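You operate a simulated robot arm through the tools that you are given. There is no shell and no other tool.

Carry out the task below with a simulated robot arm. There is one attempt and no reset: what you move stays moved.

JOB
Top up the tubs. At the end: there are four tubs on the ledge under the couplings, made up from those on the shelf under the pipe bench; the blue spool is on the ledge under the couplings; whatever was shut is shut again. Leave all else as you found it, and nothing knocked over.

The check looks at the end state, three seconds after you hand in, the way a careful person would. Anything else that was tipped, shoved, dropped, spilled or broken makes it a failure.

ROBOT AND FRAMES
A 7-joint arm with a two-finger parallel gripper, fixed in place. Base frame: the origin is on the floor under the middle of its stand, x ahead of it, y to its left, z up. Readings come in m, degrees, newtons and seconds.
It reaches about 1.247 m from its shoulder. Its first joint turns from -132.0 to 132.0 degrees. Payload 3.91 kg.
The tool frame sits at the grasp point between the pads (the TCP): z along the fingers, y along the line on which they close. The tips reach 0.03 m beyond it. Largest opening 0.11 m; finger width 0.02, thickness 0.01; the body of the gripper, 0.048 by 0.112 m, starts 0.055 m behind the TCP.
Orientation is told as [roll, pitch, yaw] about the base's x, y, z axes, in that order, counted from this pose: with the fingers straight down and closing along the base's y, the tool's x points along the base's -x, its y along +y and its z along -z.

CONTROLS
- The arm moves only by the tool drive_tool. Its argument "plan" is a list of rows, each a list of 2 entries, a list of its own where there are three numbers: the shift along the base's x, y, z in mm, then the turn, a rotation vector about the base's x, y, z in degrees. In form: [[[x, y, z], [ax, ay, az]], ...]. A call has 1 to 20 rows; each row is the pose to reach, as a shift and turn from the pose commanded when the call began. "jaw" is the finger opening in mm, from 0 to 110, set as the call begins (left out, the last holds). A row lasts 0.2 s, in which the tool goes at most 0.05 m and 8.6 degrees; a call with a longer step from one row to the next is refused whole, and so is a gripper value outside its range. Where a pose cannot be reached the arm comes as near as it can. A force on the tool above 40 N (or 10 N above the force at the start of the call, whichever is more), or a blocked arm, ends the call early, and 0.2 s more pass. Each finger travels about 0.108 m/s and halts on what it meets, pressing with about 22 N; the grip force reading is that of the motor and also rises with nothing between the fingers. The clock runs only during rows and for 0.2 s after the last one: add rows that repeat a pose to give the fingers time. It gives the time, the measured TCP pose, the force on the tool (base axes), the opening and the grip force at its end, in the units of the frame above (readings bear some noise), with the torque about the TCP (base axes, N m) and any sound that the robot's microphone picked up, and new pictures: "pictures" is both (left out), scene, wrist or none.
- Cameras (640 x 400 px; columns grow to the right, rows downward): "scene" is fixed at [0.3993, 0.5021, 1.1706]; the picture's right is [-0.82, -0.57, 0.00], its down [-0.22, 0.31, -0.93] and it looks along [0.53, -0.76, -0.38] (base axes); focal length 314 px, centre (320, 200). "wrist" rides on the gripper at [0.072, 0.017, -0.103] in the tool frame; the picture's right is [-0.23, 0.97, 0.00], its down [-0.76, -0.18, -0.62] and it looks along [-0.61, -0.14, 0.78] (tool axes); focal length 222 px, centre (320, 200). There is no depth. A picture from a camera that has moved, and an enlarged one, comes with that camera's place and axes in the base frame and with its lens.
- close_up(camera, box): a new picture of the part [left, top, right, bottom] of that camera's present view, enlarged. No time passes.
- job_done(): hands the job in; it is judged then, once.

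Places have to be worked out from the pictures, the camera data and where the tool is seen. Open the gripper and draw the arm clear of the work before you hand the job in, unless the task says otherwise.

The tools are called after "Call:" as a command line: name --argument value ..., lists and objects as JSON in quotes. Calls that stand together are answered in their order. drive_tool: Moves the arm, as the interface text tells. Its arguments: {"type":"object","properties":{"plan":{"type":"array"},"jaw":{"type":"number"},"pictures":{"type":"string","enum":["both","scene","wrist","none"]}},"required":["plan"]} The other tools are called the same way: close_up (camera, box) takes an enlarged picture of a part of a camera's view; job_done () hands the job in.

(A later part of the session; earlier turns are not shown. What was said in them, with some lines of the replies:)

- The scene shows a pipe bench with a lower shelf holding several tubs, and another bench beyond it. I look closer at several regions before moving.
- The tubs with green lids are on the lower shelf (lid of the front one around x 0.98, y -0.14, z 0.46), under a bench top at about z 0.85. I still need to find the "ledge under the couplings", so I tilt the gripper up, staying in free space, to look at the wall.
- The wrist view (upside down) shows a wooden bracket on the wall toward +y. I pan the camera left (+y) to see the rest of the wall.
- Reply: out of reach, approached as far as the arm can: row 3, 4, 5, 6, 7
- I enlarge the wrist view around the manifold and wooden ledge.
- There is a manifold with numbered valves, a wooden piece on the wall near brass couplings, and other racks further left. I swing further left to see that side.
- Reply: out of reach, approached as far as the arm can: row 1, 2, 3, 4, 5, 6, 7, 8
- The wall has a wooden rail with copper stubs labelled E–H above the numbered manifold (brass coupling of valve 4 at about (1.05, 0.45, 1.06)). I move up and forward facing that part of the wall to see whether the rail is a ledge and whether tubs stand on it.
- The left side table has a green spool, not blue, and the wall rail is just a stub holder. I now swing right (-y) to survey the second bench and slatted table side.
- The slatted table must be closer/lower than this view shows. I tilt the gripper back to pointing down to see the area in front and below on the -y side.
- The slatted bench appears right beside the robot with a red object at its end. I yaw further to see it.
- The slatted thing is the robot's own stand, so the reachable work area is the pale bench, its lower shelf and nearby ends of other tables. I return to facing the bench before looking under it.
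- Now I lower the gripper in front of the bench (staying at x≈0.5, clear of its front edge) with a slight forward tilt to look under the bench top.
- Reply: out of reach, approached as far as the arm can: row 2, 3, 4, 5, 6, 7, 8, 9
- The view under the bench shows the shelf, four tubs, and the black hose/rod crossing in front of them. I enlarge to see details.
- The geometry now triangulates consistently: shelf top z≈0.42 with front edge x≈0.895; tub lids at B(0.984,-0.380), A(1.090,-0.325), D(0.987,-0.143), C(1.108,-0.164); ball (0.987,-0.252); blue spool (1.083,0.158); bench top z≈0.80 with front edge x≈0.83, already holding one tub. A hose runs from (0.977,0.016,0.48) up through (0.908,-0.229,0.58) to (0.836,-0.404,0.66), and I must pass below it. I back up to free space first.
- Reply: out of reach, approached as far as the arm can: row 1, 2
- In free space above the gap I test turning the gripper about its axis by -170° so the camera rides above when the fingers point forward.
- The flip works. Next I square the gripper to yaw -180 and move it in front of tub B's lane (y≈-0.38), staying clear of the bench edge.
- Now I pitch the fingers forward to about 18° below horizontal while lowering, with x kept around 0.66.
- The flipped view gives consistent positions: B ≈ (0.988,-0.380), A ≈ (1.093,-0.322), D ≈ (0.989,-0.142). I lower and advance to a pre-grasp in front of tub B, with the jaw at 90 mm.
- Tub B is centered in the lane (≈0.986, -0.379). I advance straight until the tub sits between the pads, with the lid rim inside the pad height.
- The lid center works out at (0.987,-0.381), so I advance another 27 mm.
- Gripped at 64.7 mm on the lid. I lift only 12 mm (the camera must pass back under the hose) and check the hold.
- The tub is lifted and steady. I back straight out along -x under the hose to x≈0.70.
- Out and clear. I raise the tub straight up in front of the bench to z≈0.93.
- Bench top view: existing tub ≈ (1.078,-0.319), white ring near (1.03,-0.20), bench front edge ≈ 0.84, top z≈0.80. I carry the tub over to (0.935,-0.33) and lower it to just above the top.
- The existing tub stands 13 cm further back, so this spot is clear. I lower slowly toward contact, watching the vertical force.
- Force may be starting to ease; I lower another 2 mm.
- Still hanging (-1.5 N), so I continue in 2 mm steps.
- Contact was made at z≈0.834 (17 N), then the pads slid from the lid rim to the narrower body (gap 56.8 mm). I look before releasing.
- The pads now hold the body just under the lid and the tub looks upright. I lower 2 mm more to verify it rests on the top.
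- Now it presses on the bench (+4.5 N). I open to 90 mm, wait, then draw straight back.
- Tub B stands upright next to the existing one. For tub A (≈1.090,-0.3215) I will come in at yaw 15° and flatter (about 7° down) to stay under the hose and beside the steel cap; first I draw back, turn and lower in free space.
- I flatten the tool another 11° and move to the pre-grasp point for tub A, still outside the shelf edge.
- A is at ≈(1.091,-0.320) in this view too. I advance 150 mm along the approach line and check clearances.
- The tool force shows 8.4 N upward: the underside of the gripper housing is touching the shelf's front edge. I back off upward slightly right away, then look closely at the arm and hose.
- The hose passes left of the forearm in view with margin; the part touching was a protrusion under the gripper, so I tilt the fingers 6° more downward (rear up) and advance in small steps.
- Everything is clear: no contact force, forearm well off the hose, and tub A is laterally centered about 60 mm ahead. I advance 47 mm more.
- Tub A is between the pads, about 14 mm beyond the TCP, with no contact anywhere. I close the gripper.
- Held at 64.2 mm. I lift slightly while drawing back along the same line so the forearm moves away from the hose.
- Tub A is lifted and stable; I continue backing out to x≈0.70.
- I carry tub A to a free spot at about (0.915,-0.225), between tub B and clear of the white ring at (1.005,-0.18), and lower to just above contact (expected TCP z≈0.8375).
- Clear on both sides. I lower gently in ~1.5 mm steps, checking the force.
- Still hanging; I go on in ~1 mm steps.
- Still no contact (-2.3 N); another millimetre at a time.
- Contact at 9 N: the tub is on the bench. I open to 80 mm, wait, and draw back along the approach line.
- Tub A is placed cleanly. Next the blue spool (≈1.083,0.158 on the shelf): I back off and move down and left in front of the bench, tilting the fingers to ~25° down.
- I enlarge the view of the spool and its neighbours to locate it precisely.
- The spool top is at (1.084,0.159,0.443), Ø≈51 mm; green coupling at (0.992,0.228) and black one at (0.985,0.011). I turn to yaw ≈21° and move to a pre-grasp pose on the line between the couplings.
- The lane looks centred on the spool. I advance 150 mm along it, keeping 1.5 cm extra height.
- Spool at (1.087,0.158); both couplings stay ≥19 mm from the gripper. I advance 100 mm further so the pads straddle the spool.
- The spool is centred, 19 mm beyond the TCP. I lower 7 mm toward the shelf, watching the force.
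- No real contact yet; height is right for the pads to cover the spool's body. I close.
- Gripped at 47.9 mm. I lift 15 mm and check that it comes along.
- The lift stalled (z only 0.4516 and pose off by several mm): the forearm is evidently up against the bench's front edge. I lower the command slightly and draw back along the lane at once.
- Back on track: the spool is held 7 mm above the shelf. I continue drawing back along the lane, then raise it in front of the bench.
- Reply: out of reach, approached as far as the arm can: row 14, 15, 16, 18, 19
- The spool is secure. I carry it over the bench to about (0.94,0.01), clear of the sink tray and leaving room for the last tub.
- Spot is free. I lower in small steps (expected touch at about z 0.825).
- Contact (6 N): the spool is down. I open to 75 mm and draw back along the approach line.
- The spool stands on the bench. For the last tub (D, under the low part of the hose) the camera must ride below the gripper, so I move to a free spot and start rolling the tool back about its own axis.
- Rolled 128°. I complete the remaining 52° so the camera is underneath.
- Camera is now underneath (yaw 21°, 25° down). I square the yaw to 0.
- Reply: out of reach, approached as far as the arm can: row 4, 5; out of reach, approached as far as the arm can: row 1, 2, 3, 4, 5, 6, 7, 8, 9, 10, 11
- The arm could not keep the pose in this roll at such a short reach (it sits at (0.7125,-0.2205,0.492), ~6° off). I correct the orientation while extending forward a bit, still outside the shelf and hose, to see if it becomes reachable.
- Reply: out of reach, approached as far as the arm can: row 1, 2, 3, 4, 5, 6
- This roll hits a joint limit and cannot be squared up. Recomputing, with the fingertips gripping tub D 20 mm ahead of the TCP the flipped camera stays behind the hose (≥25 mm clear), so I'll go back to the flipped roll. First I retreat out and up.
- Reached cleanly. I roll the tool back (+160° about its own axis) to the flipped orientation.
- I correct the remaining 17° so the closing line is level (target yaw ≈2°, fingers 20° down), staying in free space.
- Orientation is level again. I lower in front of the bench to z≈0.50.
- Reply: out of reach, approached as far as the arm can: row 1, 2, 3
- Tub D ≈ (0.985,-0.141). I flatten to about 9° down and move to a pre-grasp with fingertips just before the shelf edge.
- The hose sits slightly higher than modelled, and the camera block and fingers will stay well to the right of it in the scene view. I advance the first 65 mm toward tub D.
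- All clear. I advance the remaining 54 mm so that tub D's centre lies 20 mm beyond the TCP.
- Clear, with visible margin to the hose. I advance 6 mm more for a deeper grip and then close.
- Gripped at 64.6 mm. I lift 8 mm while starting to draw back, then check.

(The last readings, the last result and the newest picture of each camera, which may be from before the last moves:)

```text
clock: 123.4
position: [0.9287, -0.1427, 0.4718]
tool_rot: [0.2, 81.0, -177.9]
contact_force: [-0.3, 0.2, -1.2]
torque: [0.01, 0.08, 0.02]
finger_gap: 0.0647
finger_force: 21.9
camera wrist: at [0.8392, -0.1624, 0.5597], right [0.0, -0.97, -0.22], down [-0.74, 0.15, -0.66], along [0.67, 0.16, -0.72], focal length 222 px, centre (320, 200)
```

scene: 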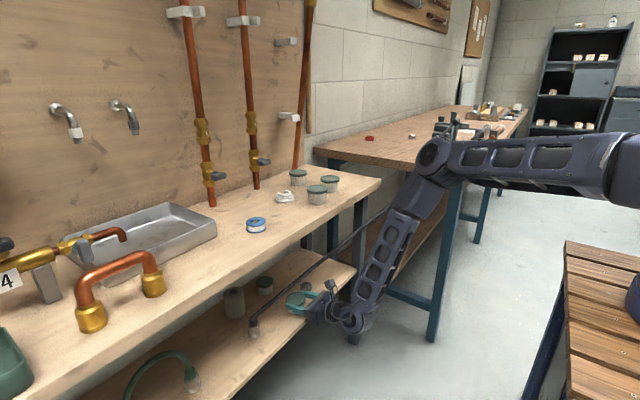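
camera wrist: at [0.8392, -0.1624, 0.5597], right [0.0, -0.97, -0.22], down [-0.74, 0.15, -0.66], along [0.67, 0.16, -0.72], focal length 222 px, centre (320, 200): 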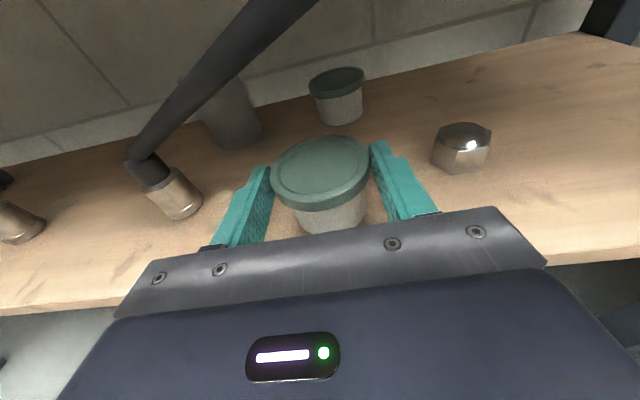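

Tub D is held. I back out to x≈0.735 and raise it in front of the bench edge.

Call:
drive_tool --plan '[[[-35, -1, 0], [0, 0, 0]], [[-70, -2, 0], [0, 0, 0]], [[-105, -3, 0], [0, 0, 0]], [[-145, -3, 0], [0, 0, 0]], [[-180, -3, 10], [0, 0, 0]], [[-194, -3, 45], [0, 0, 0]], [[-194, -3, 90], [0, 0, 0]], [[-194, -3, 135], [0, 0, 0]], [[-194, -3, 180], [0, 0, 0]], [[-194, -3, 225], [0, 0, 0]], [[-194, -3, 270], [0, 0, 0]], [[-194, 0, 315], [0, 0, 0]], [[-194, 10, 360], [0, 0, 0]], [[-194, 25, 400], [0, 0, 0]], [[-194, 40, 430], [0, 0, 0]], [[-194, 40, 430], [0, 0, 0]]]'

```text
clock: 126.8
position: [0.7347, -0.1257, 0.852]
tool_rot: [0.2, 81.2, -177.7]
contact_force: [-0.6, 0.3, -1.2]
torque: [0.02, 0.01, 0.0]
finger_gap: 0.0646
finger_force: 21.5
out of reach, approached as far as the arm can: row 14, 15, 16
camera wrist: at [0.6451, -0.1449, 0.9393], right [0.0, -0.97, -0.22], down [-0.74, 0.15, -0.66], along [0.67, 0.16, -0.72], focal length 222 px, centre (320, 200)
```

scene: 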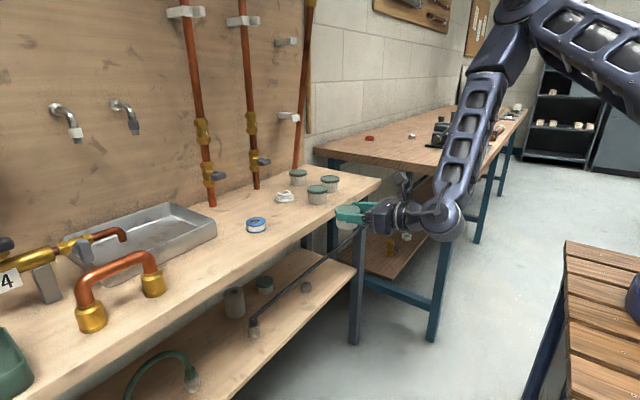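
wrist: 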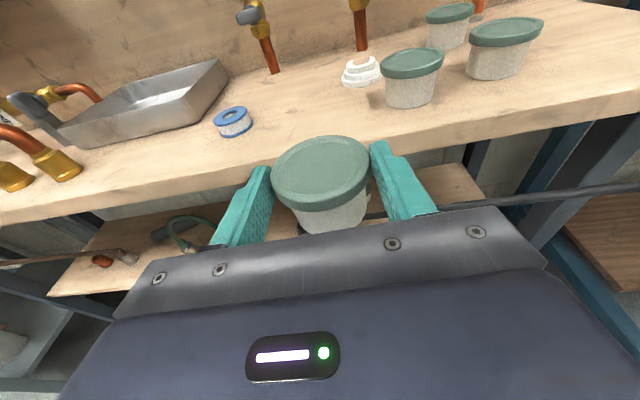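

At its height limit here (tub bottom ~1 cm above bench level). I go forward with more height as the reach relaxes, to a spot midway between tub A and the spool, (0.915,-0.110).

Call:
drive_tool --plan '[[[15, 2, 12], [0, 0, 0]], [[35, 4, 20], [0, 0, 0]], [[65, 7, 22], [0, 0, 0]], [[100, 10, 22], [0, 0, 0]], [[135, 13, 20], [0, 0, 0]], [[162, 15, 14], [0, 0, 0]], [[162, 15, 4], [0, 0, 0]], [[162, 15, -3], [0, 0, 0]], [[162, 15, -3], [0, 0, 0]]]'

```text
clock: 128.8
position: [0.8228, -0.1773, 0.8851]
tool_rot: [0.2, 81.1, -177.8]
contact_force: [-0.3, -0.3, -1.1]
torque: [0.02, 0.04, 0.02]
finger_gap: 0.0646
finger_force: 22.3
out of reach, approached as far as the arm can: row 1, 2, 3, 4, 5, 6, 7, 8, 9
camera wrist: at [0.7336, -0.1961, 0.9724], right [0.0, -0.97, -0.22], down [-0.74, 0.15, -0.66], along [0.67, 0.16, -0.72], focal length 222 px, centre (320, 200)
```

scene: 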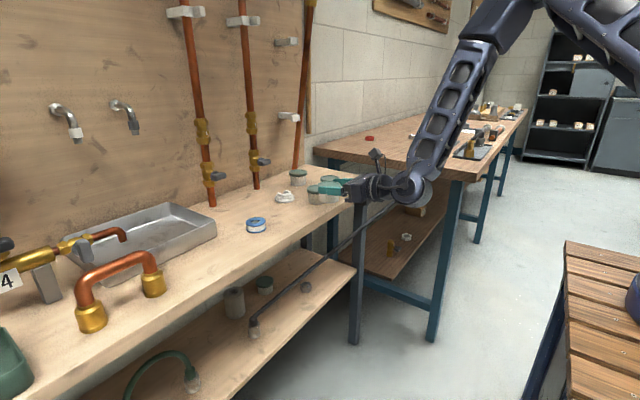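
wrist: 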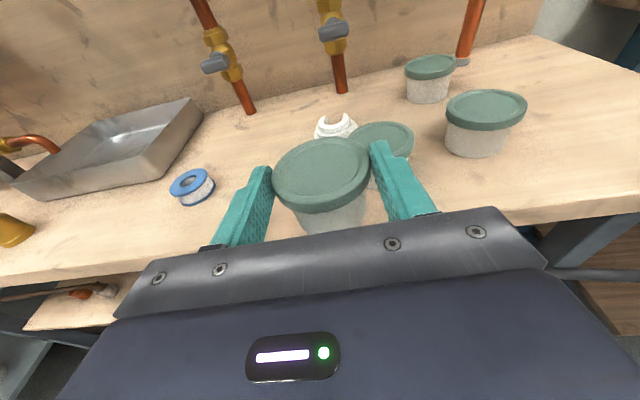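

The arm again ran into a joint limit at this yaw and drifted sideways to (0.823,-0.177,0.885), still holding the tub clear of everything. A larger yaw (as used for tub A) is comfortable, so I turn the tool +13° about vertical while moving up and slightly back.

Call:
drive_tool --plan '[[[-8, 3, 8], [0, 0, 4]], [[-16, 6, 16], [0, 0, 8]], [[-24, 10, 22], [0, 0, 13]], [[-24, 20, 22], [0, 0, 13]], [[-24, 20, 22], [0, 0, 13]]]'

```text
clock: 130.0
position: [0.7999, -0.1571, 0.9049]
tool_rot: [0.5, 80.9, -164.7]
contact_force: [0.7, 0.1, -0.2]
torque: [0.03, 0.0, 0.03]
finger_gap: 0.0648
finger_force: 22.1
camera wrist: at [0.7172, -0.1967, 0.9935], right [0.22, -0.95, -0.22], down [-0.76, -0.02, -0.66], along [0.62, 0.31, -0.72], focal length 222 px, centre (320, 200)
```

scene: 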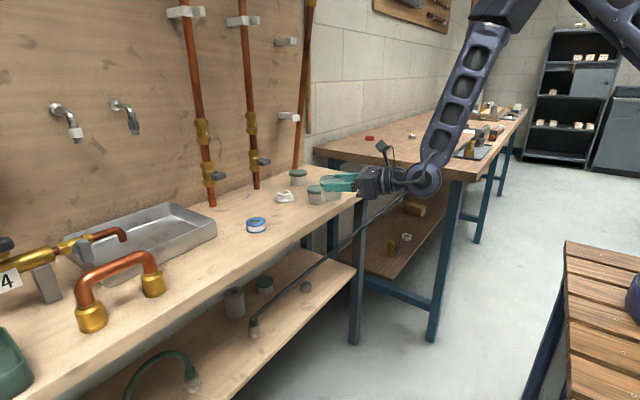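
wrist: 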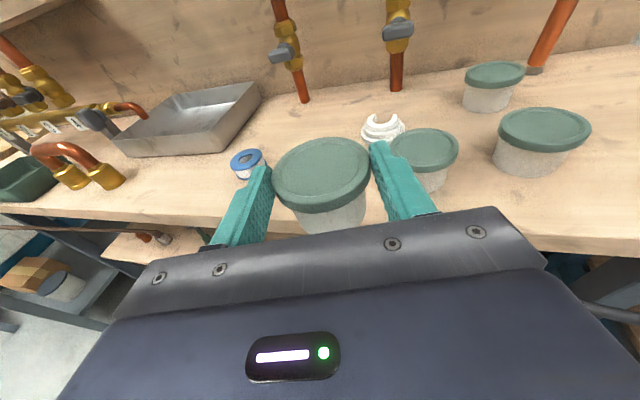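

Now reachable and steady. I move the tub over its spot (≈0.912,-0.112), midway between tub A and the spool, and lower to just above contact (expected touch at z≈0.841).

Call:
drive_tool --plan '[[[24, 12, -5], [0, 0, 0]], [[48, 24, -10], [0, 0, 0]], [[72, 34, -15], [0, 0, 0]], [[94.7, 40.4, -22], [0, 0, 0]], [[94.7, 40.4, -35], [0, 0, 0]], [[94.7, 40.4, -48], [0, 0, 0]], [[94.7, 40.4, -56], [0, 0, 0]], [[94.7, 40.4, -56], [0, 0, 0]]]'

```text
clock: 131.8
position: [0.8955, -0.1155, 0.85]
tool_rot: [0.4, 81.0, -164.6]
contact_force: [-0.3, 0.2, -1.1]
torque: [0.01, 0.04, -0.01]
finger_gap: 0.0644
finger_force: 22.2
camera wrist: at [0.8124, -0.1557, 0.9376], right [0.22, -0.95, -0.22], down [-0.76, -0.02, -0.66], along [0.62, 0.31, -0.72], focal length 222 px, centre (320, 200)
```

scene: 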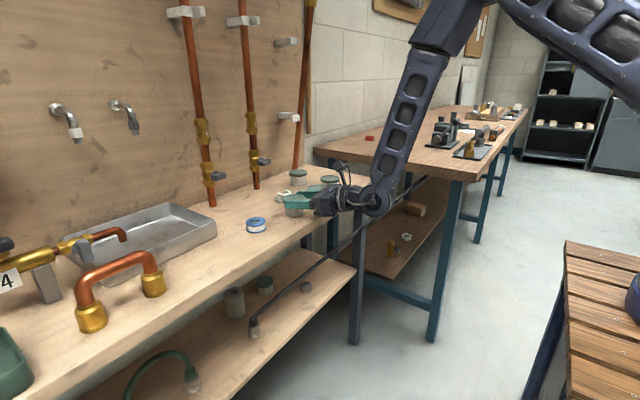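
wrist: 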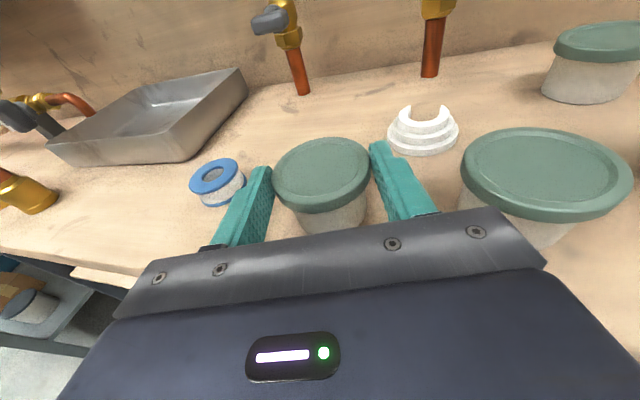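

Neighbours are ≥3 cm clear. I lower gently.

Call:
drive_tool --plan '[[[0, 0, -2], [0, 0, 0]], [[0, 0, -4], [0, 0, 0]], [[0, 0, -5.5], [0, 0, 0]], [[0, 0, -5.5], [0, 0, 0]]]' --pictures "none"

Call:
drive_tool --plan '[[[0, 0, -0.6], [0, 0, 0]], [[0, 0, -1], [0, 0, 0]], [[0, 0, -1], [0, 0, 0]]]' --pictures "none"

```text
clock: 132.8
position: [0.8948, -0.1178, 0.8454]
tool_rot: [0.3, 81.0, -164.8]
contact_force: [-0.2, -0.2, -1.4]
torque: [0.01, 0.04, -0.01]
finger_gap: 0.0645
finger_force: 22.1
```

```text
clock: 133.6
position: [0.8944, -0.1165, 0.8445]
tool_rot: [0.4, 81.1, -164.7]
contact_force: [-1.3, 0.9, 7.6]
torque: [0.06, -0.21, 0.06]
finger_gap: 0.0644
finger_force: 21.8
```

Contact at 7.6 N under the tub's front edge (slight tilt in the grip). I settle 1 mm more so it seats flat.

Call:
drive_tool --plan '[[[0, 0, -0.6], [0, 0, 0]], [[0, 0, -1], [0, 0, 0]], [[0, 0, -1], [0, 0, 0]]]' --pictures "wrist"

```text
clock: 134.4
position: [0.8951, -0.116, 0.8436]
tool_rot: [0.6, 81.1, -164.7]
contact_force: [0.4, 3.9, 18.7]
torque: [0.18, -0.41, 0.2]
finger_gap: 0.0648
finger_force: 22.2
camera wrist: at [0.812, -0.156, 0.9312], right [0.22, -0.95, -0.22], down [-0.75, -0.02, -0.66], along [0.62, 0.31, -0.72], focal length 222 px, centre (320, 200)
```

wrist: 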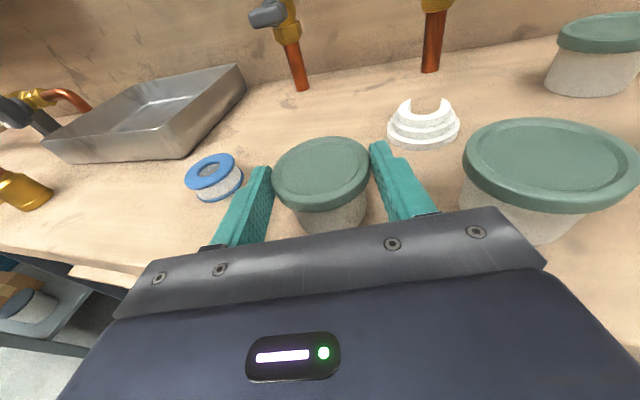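

Seated firmly. I open to 80 mm, wait, and draw back along the approach line.

Call:
drive_tool --plan '[[[0, 0, 0.5], [0, 0, 0]], [[0, 0, 1.5], [0, 0, 0]], [[0, 0, 2], [0, 0, 0]], [[-15, -4, 2], [0, 0, 0]], [[-40, -10.8, 4], [0, 0, 0]], [[-75, -20.3, 15], [0, 0, 0]], [[-110, -29.7, 35], [0, 0, 0]], [[-130, -35, 60], [0, 0, 0]], [[-130, -35, 60], [0, 0, 0]]]' --jaw 80

```text
clock: 136.4
position: [0.7644, -0.1526, 0.9028]
tool_rot: [0.3, 81.1, -164.8]
contact_force: [-0.6, -0.3, -0.7]
torque: [0.01, 0.03, 0.02]
finger_gap: 0.0801
finger_force: 0.0
camera wrist: at [0.6816, -0.192, 0.99], right [0.22, -0.95, -0.22], down [-0.76, -0.02, -0.66], along [0.62, 0.31, -0.72], focal length 222 px, centre (320, 200)
```

scene: 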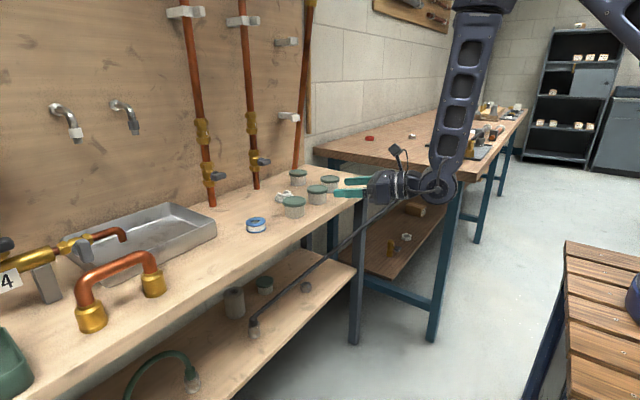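
wrist: 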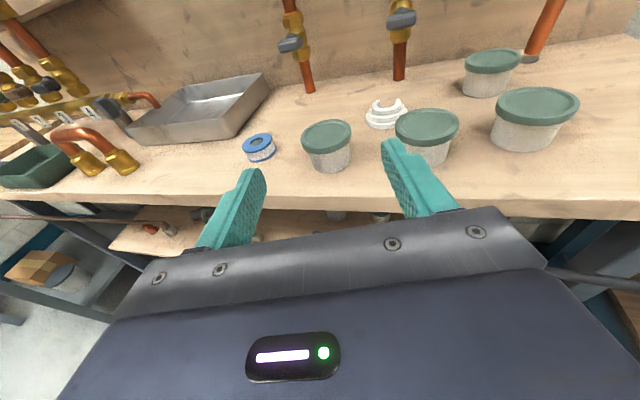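

Four tubs and the blue spool now stand on the bench-top ledge. I zoom in to verify everything stands upright and nothing else shifted.

Call:
close_up --camera "scene" --box '[230, 140, 390, 250]'

Call:
close_up --camera "scene" --box '[160, 230, 360, 400]'

Call:
close_up --camera "wrist" --box '[220, 30, 600, 210]'

```text
3.64 times, centred on (310, 195) of scene
camera zoom: at [0.3993, 0.5021, 1.1706], right [-0.82, -0.57, 0.0], down [-0.22, 0.31, -0.93], along [0.53, -0.76, -0.38], focal length 1144 px, centre (356, 218)
```

zoom: 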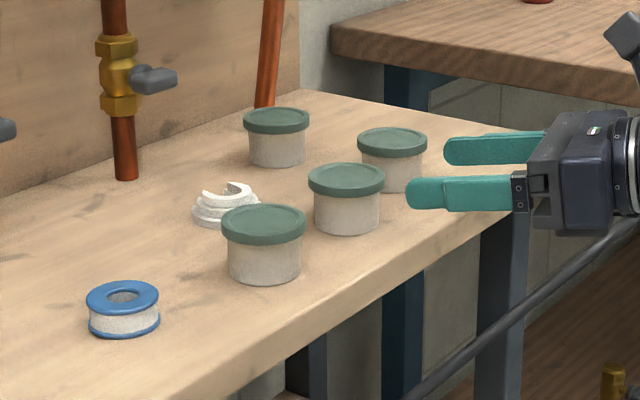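

```text
2.35 times, centred on (260, 315) of scene
camera zoom: at [0.3993, 0.5021, 1.1706], right [-0.82, -0.57, 0.0], down [-0.22, 0.31, -0.93], along [0.53, -0.76, -0.38], focal length 740 px, centre (461, -71)
```

zoom: 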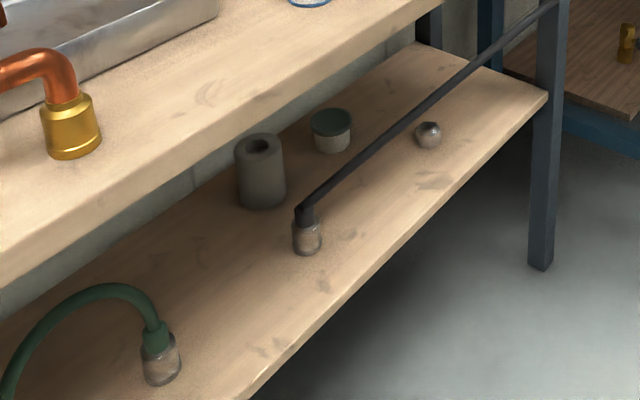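

```text
1.68 times, centred on (410, 120) of wrist
camera zoom: at [0.6816, -0.192, 0.99], right [0.22, -0.95, -0.22], down [-0.76, -0.02, -0.66], along [0.62, 0.31, -0.72], focal length 374 px, centre (168, 335)
```

zoom: 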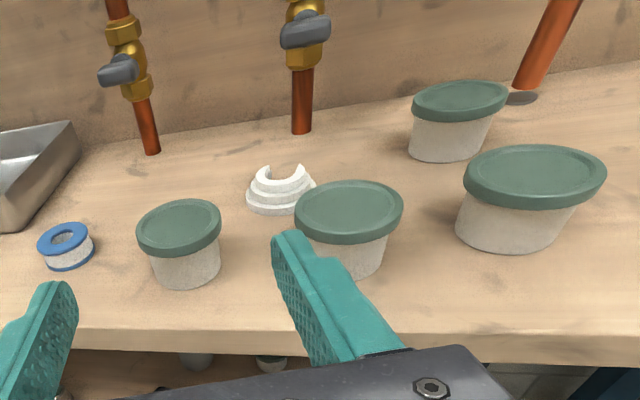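

Everything stands upright; tub C, the steel cap, foam tube and couplings on the shelf are where they were. I draw the arm up and back clear of the work, with the gripper fully open.

Call:
drive_tool --plan '[[[-10, -5, 30], [0, 0, 0]], [[-15, -15, 65], [-1.5, 5.5, 0]], [[-20, -25, 100], [-3, 11, 0]], [[-25, -35, 135], [-4.5, 16.5, 0]], [[-30, -45, 165], [-6, 22, 0]], [[-40, -55, 185], [-7.5, 27.5, 0]], [[-40, -55, 185], [-7.5, 27.5, 0]]]' --jaw 110

```text
clock: 138.0
position: [0.7252, -0.2071, 1.0864]
tool_rot: [0.4, 52.5, -164.7]
contact_force: [0.6, -0.5, 0.3]
torque: [0.01, 0.01, -0.01]
finger_gap: 0.1102
finger_force: 0.0
camera wrist: at [0.6933, -0.2319, 1.2077], right [0.12, -0.98, -0.18], down [-0.97, -0.08, -0.22], along [0.21, 0.2, -0.96], focal length 222 px, centre (320, 200)
```

scene: 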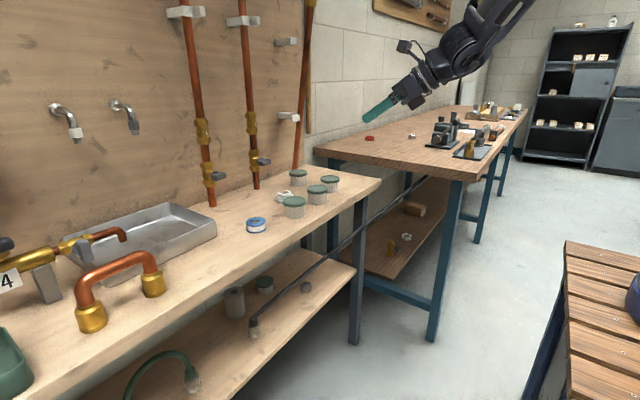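
wrist: 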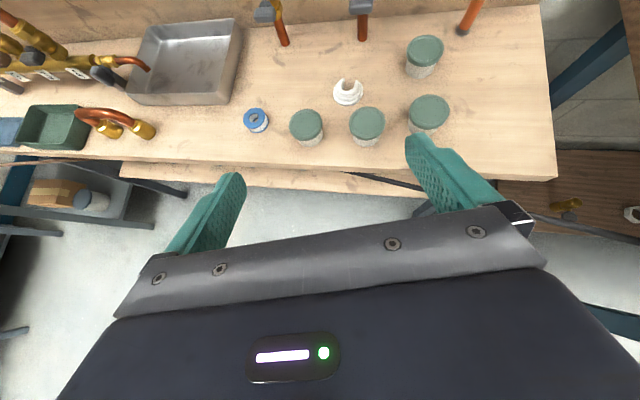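

The overhead view shows four upright tubs and the blue spool on the ledge beneath the pipe couplings. The arm is clear with the gripper open, nothing that was shut was opened, and nothing else has moved, so I hand the job in.

Call:
job_done

```text
The job is handed in.
```

I handed the job in with four upright tubs and the blue spool on the surface I took to be the ledge under the couplings. I have not seen the result of the check.

- **Which surface:** I read "the ledge under the couplings" as the top of the pale bench, below the brass couplings on the wall pipes. One tub was already there and no other surface in reach fitted. If a different ledge was meant, the tubs and spool are in the wrong place.
- **Tubs:** three of the four tubs on the shelf below are now with the one already there. The fourth is still on the shelf, where it was.
- **Shut things:** I opened nothing, so nothing needed closing.
- **Contacts along the way:** the gripper housing touched the shelf's front edge once at about 8 N, and the forearm seems to have pressed briefly against the bench's front edge. Neither moved anything I could see.
- **Final look:** nothing else had visibly shifted. The hose, steel cap, foam tube and shelf couplings looked unchanged. The arm is drawn back with the gripper open.
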